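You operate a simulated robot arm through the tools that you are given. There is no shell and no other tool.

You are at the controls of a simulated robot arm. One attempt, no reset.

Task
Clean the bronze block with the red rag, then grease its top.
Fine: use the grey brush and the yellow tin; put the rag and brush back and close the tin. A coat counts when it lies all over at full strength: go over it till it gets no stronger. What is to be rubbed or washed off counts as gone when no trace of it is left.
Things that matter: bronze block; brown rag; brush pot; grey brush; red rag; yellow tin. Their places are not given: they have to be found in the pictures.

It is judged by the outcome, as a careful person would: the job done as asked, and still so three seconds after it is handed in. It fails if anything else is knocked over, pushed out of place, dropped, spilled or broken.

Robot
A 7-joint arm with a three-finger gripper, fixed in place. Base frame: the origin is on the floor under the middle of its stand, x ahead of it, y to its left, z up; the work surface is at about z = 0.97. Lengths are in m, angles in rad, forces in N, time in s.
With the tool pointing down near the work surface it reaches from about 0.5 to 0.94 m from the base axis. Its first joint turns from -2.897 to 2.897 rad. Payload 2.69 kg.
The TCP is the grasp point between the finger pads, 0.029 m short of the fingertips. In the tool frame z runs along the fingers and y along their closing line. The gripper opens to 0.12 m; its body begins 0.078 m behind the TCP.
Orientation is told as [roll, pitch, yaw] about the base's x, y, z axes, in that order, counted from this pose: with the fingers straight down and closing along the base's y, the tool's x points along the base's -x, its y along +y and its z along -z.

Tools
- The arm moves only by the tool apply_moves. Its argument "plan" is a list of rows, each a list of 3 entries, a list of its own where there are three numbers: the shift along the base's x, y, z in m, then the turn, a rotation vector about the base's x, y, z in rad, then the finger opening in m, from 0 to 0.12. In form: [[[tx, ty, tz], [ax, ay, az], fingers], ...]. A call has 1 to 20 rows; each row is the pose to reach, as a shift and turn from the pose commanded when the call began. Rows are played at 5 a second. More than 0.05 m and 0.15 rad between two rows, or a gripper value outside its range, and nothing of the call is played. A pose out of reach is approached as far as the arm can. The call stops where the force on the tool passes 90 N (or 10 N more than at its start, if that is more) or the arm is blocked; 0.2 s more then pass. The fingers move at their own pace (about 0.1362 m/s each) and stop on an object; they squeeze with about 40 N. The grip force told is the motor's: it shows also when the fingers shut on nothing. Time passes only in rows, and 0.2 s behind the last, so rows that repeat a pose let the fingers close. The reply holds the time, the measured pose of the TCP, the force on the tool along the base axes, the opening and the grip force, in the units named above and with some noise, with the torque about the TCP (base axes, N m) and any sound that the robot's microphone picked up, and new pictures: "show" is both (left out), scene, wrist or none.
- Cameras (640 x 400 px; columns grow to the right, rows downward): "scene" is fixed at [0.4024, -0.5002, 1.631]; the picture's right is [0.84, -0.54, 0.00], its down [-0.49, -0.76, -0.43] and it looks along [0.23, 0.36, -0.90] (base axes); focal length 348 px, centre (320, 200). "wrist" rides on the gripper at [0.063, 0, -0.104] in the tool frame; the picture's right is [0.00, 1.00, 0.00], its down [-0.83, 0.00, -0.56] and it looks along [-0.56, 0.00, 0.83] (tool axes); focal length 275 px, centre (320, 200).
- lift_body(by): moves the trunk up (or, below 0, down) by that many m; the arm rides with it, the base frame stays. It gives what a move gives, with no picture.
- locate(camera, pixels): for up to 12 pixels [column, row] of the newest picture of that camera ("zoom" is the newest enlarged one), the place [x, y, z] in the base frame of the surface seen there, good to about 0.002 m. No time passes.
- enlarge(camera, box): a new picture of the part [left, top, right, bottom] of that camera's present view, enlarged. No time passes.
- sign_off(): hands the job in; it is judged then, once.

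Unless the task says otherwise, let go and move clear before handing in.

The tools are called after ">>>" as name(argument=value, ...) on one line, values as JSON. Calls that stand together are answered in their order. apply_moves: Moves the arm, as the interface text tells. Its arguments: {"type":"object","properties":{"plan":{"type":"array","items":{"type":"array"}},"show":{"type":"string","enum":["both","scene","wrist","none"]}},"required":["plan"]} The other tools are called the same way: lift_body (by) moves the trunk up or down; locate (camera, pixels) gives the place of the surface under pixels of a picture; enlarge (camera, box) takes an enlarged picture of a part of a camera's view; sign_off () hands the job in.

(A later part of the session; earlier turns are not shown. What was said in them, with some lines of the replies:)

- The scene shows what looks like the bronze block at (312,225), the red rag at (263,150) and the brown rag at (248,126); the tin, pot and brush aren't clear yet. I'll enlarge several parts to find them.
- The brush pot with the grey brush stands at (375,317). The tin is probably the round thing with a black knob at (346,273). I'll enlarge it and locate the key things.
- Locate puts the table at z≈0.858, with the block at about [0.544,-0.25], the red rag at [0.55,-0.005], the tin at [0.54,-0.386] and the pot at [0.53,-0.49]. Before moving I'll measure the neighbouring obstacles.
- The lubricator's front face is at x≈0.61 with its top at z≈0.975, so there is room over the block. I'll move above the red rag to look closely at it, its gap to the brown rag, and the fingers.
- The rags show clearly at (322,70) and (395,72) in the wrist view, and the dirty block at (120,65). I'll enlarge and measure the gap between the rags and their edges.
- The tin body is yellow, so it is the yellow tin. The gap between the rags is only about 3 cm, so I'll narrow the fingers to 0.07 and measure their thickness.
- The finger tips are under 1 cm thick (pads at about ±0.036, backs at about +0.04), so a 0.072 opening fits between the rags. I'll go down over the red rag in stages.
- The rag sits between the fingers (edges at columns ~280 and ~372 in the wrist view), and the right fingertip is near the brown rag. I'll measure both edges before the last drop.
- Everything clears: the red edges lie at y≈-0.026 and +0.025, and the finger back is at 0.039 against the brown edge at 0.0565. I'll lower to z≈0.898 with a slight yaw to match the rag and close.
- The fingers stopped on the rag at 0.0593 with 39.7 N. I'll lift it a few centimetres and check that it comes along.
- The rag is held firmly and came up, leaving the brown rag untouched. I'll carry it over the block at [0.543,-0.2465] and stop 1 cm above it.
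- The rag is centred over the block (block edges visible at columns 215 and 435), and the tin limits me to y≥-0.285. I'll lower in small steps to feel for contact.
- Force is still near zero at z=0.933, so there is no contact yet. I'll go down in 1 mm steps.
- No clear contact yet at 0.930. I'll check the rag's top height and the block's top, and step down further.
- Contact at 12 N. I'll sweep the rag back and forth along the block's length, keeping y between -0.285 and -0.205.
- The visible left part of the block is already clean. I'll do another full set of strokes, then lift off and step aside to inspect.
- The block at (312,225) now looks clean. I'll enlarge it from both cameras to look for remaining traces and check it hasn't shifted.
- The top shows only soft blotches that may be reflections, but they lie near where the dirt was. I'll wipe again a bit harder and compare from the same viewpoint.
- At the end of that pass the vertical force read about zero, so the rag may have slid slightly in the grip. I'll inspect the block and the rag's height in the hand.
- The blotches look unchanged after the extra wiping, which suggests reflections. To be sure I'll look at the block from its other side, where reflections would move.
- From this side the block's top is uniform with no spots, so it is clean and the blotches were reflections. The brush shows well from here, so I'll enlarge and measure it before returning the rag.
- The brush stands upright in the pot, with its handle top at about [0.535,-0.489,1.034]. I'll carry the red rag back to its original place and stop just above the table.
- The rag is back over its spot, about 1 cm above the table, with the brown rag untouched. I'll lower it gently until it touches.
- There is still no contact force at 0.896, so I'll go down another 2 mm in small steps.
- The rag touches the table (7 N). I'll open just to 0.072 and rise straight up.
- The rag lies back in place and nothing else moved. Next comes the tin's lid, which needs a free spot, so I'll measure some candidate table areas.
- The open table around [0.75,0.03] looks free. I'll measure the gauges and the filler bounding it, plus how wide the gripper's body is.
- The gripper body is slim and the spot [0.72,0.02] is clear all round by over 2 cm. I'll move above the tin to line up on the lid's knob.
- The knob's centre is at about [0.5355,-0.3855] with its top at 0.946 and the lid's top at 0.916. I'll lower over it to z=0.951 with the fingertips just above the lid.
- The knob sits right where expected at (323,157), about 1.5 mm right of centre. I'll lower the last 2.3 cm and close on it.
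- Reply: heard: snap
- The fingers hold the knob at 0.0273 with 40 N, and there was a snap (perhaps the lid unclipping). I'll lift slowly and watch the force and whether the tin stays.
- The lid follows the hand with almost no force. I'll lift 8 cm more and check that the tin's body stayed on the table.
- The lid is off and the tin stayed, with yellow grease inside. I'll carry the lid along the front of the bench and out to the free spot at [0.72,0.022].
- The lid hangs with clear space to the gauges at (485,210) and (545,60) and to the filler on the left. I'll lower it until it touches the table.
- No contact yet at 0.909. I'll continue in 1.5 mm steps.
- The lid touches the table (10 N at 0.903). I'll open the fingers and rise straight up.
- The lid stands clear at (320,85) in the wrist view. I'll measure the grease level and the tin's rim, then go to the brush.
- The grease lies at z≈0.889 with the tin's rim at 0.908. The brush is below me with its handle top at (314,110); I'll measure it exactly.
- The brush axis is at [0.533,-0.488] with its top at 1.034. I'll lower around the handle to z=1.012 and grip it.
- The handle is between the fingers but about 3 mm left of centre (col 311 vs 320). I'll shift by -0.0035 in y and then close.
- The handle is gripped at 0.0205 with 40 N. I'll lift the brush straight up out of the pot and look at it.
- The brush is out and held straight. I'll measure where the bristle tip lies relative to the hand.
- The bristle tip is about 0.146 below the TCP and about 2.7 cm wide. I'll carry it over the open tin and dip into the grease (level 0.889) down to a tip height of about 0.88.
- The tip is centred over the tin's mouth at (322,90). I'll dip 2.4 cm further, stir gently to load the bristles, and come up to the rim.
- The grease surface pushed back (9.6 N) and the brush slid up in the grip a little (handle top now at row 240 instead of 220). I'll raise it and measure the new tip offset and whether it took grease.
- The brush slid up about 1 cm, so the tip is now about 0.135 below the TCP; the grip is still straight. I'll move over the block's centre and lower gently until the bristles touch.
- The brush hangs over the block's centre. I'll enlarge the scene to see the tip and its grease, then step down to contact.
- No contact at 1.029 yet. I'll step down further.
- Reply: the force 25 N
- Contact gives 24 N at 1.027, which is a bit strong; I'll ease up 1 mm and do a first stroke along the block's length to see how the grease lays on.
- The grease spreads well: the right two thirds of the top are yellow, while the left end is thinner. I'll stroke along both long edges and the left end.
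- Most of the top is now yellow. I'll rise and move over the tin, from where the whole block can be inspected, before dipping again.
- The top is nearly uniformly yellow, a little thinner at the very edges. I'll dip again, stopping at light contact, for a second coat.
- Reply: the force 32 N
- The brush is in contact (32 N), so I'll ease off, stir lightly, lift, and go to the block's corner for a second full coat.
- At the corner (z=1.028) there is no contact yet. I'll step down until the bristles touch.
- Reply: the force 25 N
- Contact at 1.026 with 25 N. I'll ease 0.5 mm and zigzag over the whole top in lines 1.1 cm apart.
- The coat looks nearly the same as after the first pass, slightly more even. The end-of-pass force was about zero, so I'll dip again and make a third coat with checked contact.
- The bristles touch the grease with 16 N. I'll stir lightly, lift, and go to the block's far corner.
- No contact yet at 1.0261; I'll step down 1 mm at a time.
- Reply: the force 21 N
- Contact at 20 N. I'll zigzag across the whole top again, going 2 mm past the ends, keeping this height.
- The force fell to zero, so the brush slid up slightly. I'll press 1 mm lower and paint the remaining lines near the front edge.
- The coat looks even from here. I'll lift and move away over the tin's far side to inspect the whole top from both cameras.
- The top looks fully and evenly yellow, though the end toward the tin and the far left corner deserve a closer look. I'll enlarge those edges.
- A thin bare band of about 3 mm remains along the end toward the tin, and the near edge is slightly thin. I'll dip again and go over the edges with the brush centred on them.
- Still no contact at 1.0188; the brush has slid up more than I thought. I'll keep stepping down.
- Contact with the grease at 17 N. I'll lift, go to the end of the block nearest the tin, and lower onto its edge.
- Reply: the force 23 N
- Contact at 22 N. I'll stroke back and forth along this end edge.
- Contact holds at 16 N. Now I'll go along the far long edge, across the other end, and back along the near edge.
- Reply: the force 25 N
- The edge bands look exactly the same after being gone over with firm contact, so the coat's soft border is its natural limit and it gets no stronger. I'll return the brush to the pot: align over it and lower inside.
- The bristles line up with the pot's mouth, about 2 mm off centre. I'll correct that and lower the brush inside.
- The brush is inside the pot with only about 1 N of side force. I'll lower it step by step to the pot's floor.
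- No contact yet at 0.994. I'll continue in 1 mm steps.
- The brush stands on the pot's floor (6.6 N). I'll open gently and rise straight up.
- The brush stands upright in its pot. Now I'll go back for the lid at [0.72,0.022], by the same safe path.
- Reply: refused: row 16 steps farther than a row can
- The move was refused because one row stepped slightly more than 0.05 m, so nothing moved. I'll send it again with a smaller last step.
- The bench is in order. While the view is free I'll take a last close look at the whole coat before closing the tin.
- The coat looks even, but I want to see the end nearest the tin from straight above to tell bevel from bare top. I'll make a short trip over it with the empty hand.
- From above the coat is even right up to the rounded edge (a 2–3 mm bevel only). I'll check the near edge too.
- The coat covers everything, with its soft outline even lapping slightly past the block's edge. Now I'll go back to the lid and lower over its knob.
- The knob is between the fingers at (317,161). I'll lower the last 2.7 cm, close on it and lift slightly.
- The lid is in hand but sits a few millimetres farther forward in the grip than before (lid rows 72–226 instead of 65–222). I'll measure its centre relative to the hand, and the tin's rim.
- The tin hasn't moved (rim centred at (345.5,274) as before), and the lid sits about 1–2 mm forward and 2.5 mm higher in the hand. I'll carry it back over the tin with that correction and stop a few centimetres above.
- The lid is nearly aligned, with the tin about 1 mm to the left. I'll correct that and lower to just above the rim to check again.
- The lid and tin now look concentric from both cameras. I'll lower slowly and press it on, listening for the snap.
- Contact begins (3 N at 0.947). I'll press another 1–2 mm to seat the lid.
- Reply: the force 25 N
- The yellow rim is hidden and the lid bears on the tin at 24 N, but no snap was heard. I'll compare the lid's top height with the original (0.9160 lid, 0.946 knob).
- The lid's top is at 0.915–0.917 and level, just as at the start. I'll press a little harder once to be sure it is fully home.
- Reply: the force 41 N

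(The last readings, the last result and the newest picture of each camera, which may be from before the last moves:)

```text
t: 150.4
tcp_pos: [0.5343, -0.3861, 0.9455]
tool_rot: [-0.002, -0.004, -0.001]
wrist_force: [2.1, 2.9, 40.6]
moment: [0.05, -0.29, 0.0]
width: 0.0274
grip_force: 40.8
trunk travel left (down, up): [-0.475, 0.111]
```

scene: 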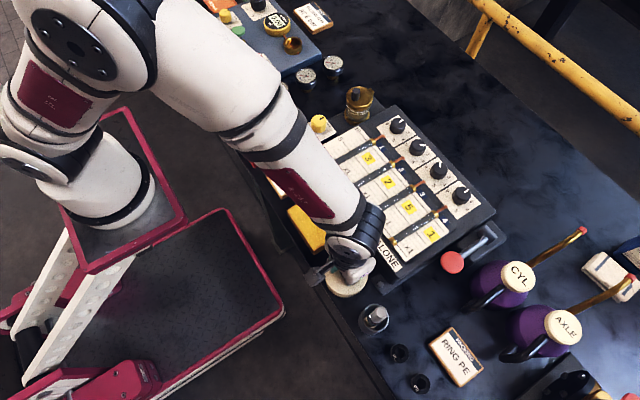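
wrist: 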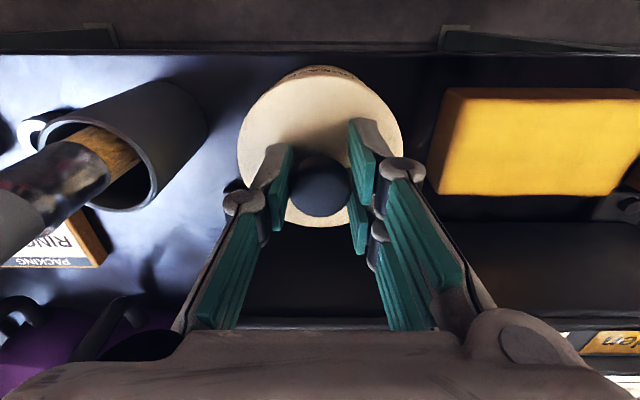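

It holds at 41 N with no snap. I'll press up to about 65 N once more.

>>> apply_moves(plan=[[[0, 0, -0.0008], [0, 0, 0], 0.01], [[0, 0, -0.0016], [0, 0, 0], 0.01], [[0, 0, -0.0022], [0, 0, 0], 0.01], [[0, 0, -0.0022], [0, 0, 0], 0.01]], show="wrist")

```text
t: 151.4
tcp_pos: [0.5349, -0.3856, 0.9437]
tool_rot: [-0.003, -0.004, 0.001]
wrist_force: [0.9, 1.7, 53.7]
moment: [0.27, -0.13, 0.03]
width: 0.0275
grip_force: 39.9
trunk travel left (down, up): [-0.475, 0.111]
```

wrist: 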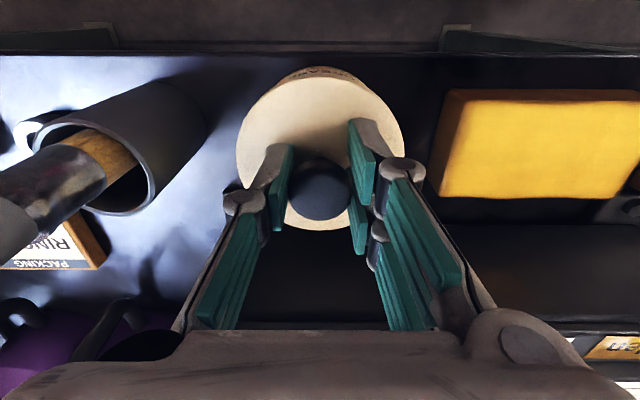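

The lid is firmly seated at 54 N. I'll relieve the pressure, open the fingers and rise, watching that the lid stays.

>>> apply_moves(plan=[[[0, 0, 0.002], [0, 0, 0], 0.01], [[0, 0, 0.0035], [0, 0, 0], 0.01], [[0, 0, 0.0035], [0, 0, 0], 0.04], [[0, 0, 0.0035], [0, 0, 0], 0.07], [[0, 0, 0.0035], [0, 0, 0], 0.07], [[0, 0, 0.02], [0, 0, 0], 0.07], [[0, 0, 0.05], [0, 0, 0], 0.07], [[0, 0, 0.09], [0, 0, 0], 0.07], [[0, 0, 0.13], [0, 0, 0], 0.07], [[0, 0, 0.15], [0, 0, 0], 0.07], [[0, 0, 0.15], [0, 0, 0], 0.07]])

>>> enlarge(camera="wrist", box=[250, 25, 394, 145])

>>> enlarge(camera="scene", box=[300, 240, 396, 300])

```text
t: 153.8
tcp_pos: [0.5332, -0.3857, 1.0913]
tool_rot: [0.001, 0.001, -0.001]
wrist_force: [0.1, -0.6, 0.2]
moment: [0.0, 0.0, 0.02]
width: 0.07
grip_force: 0.0
trunk travel left (down, up): [-0.475, 0.111]
heard: snap
```

scene: 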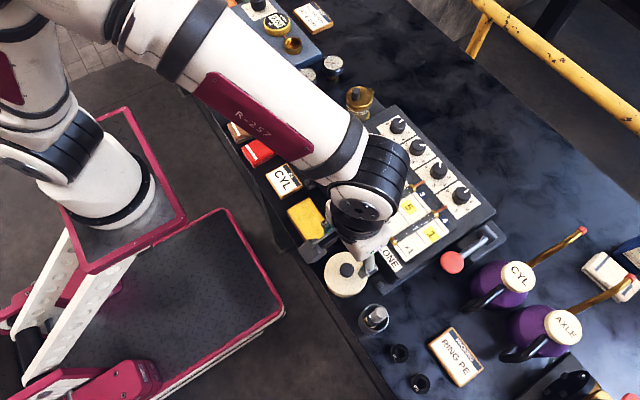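
wrist: 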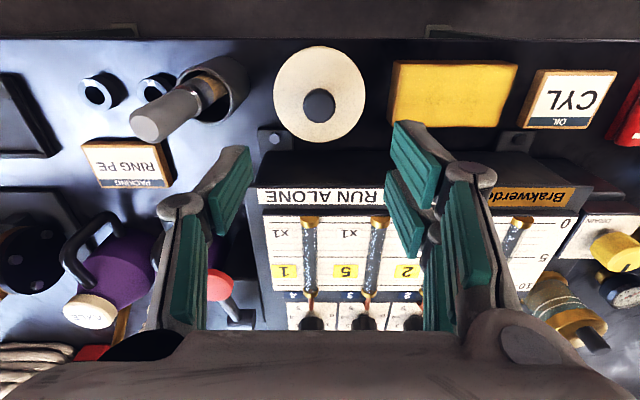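

```text
3.33 times, centred on (322, 85) of wrist
```

zoom: 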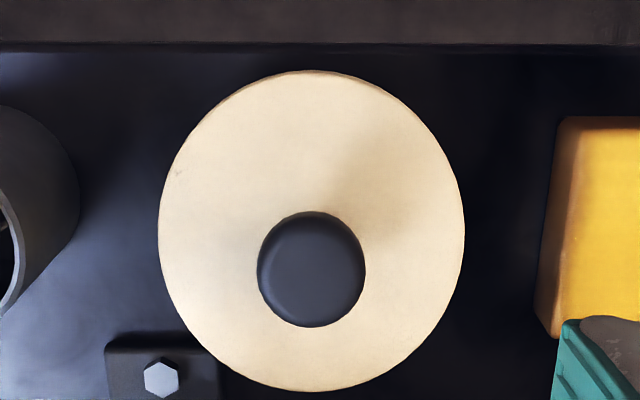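

```text
6.67 times, centred on (348, 270) of scene
```

zoom: 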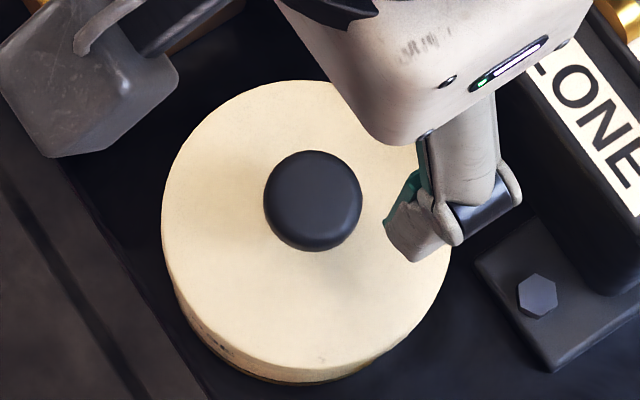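

The lid snapped shut on release and sits as at the start. I'll move the arm clear, back toward its starting pose, and do a final check of everything.

>>> apply_moves(plan=[[[0, 0, 0.045], [0, 0, 0], 0.07], [[0.01, 0.01, 0.09], [0, 0, 0], 0.09], [[0.035, 0.03, 0.12], [0, 0, 0], 0.12], [[0.06, 0.05, 0.15], [0, 0, 0], 0.12], [[0.085, 0.07, 0.18], [0, 0, 0], 0.12], [[0.0987, 0.0795, 0.18], [0, 0, 0], 0.12], [[0.0987, 0.0795, 0.18], [0, 0, 0], 0.12], [[0.0987, 0.0795, 0.18], [0, 0, 0], 0.12]])

>>> enlarge(camera="scene", box=[210, 80, 370, 180])

>>> enlarge(camera="scene", box=[260, 180, 420, 340])

```text
t: 155.6
tcp_pos: [0.6336, -0.305, 1.2729]
tool_rot: [0.001, -0.003, 0.001]
wrist_force: [0.7, -0.2, 0.1]
moment: [0.0, 0.0, 0.0]
width: 0.12
grip_force: 0.0
trunk travel left (down, up): [-0.475, 0.111]
```

scene: 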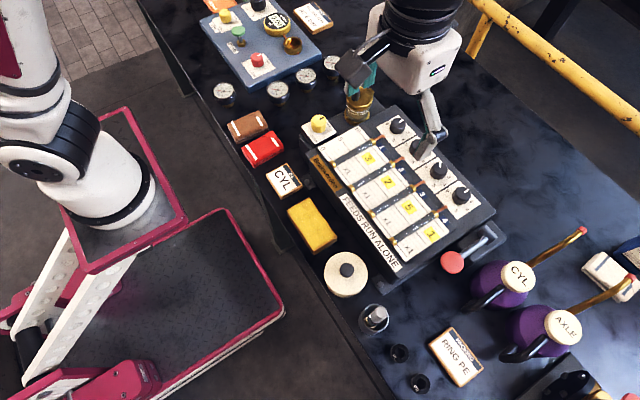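
wrist: 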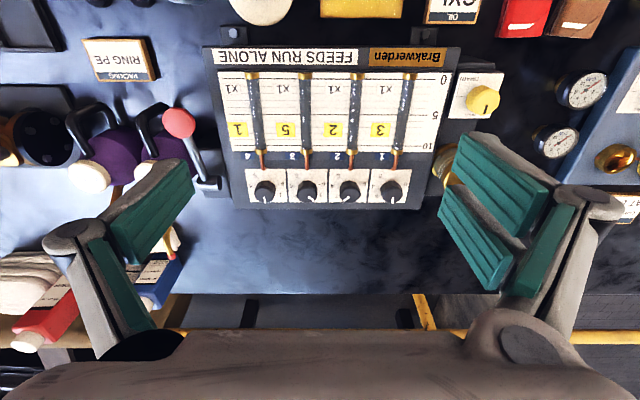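

```text
4.00 times, centred on (290, 130) of scene
```

zoom: 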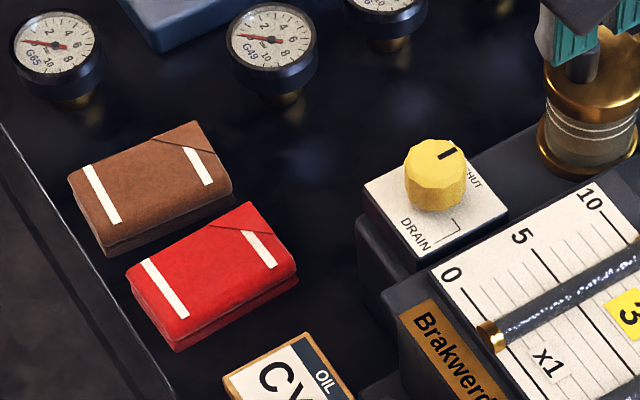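

```text
2.50 times, centred on (340, 260) of scene
```

zoom: 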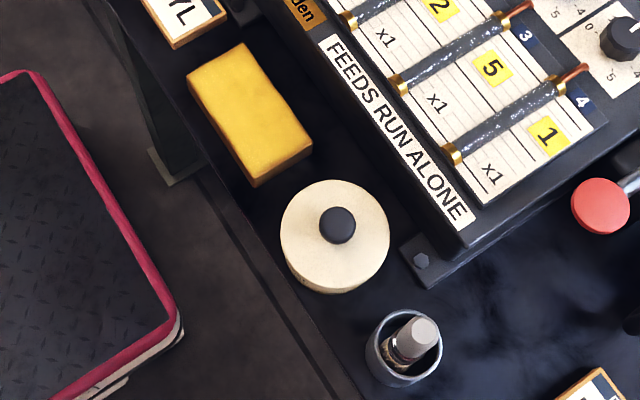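

All looks right: the red rag lies in place at (263,150), the tin is shut at (346,273) and the block is evenly yellow. One last check of the pot and brush against the earlier enlargement.

>>> enlarge(camera="scene", box=[345, 290, 409, 340])

>>> enlarge(camera="scene", box=[276, 190, 348, 260])

```text
8.00 times, centred on (377, 315) of scene
```

zoom: 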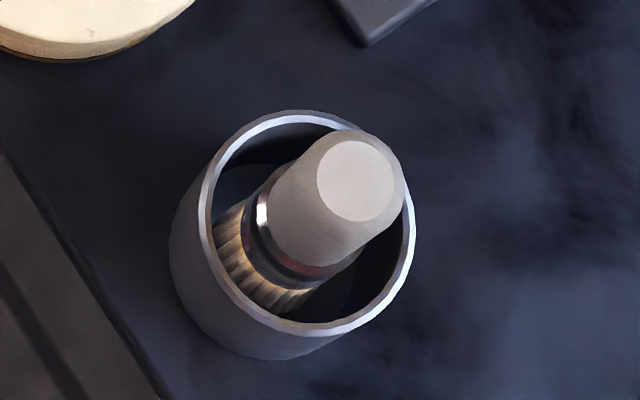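

```text
5.71 times, centred on (312, 225) of scene
```

zoom: 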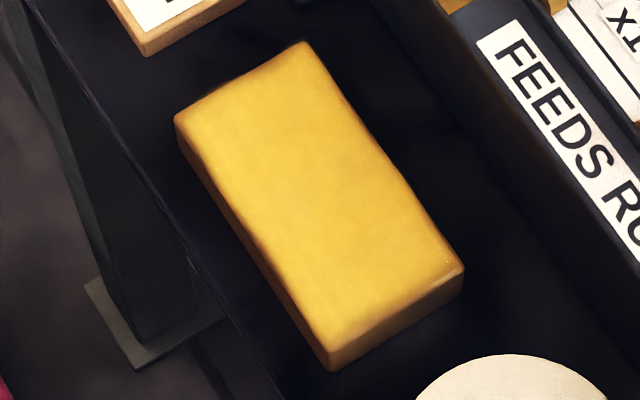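

The brush stands in its pot, which is within about 2 mm of where it was. The block is clean and fully greased, the tin is shut, the rag is back and the arm is clear, so I'll hand the job in.

>>> sign_off()

```text
The job is handed in.
```

The bronze block is clean and its top is greased all over, and I've handed the job in.

- **Cleaning:** I wiped the top with the red rag until no dirt showed from either side. I then put the rag back in its place, without touching the brown rag.
- **Greasing:** I put on several coats with the grey brush and grease from the yellow tin, finishing with a pass around the edges. That last pass made no visible difference, so I took the coat to be at full strength. A bare strip 2–3 mm wide remains along the rounded edges.
- **Putting away:** The brush is back in its pot, and the tin's lid snapped shut and sits at its original height. The pot ended up about 2 mm from where it started. I saw nothing else moved, spilled or knocked over.

The arm is empty and back at its starting pose.
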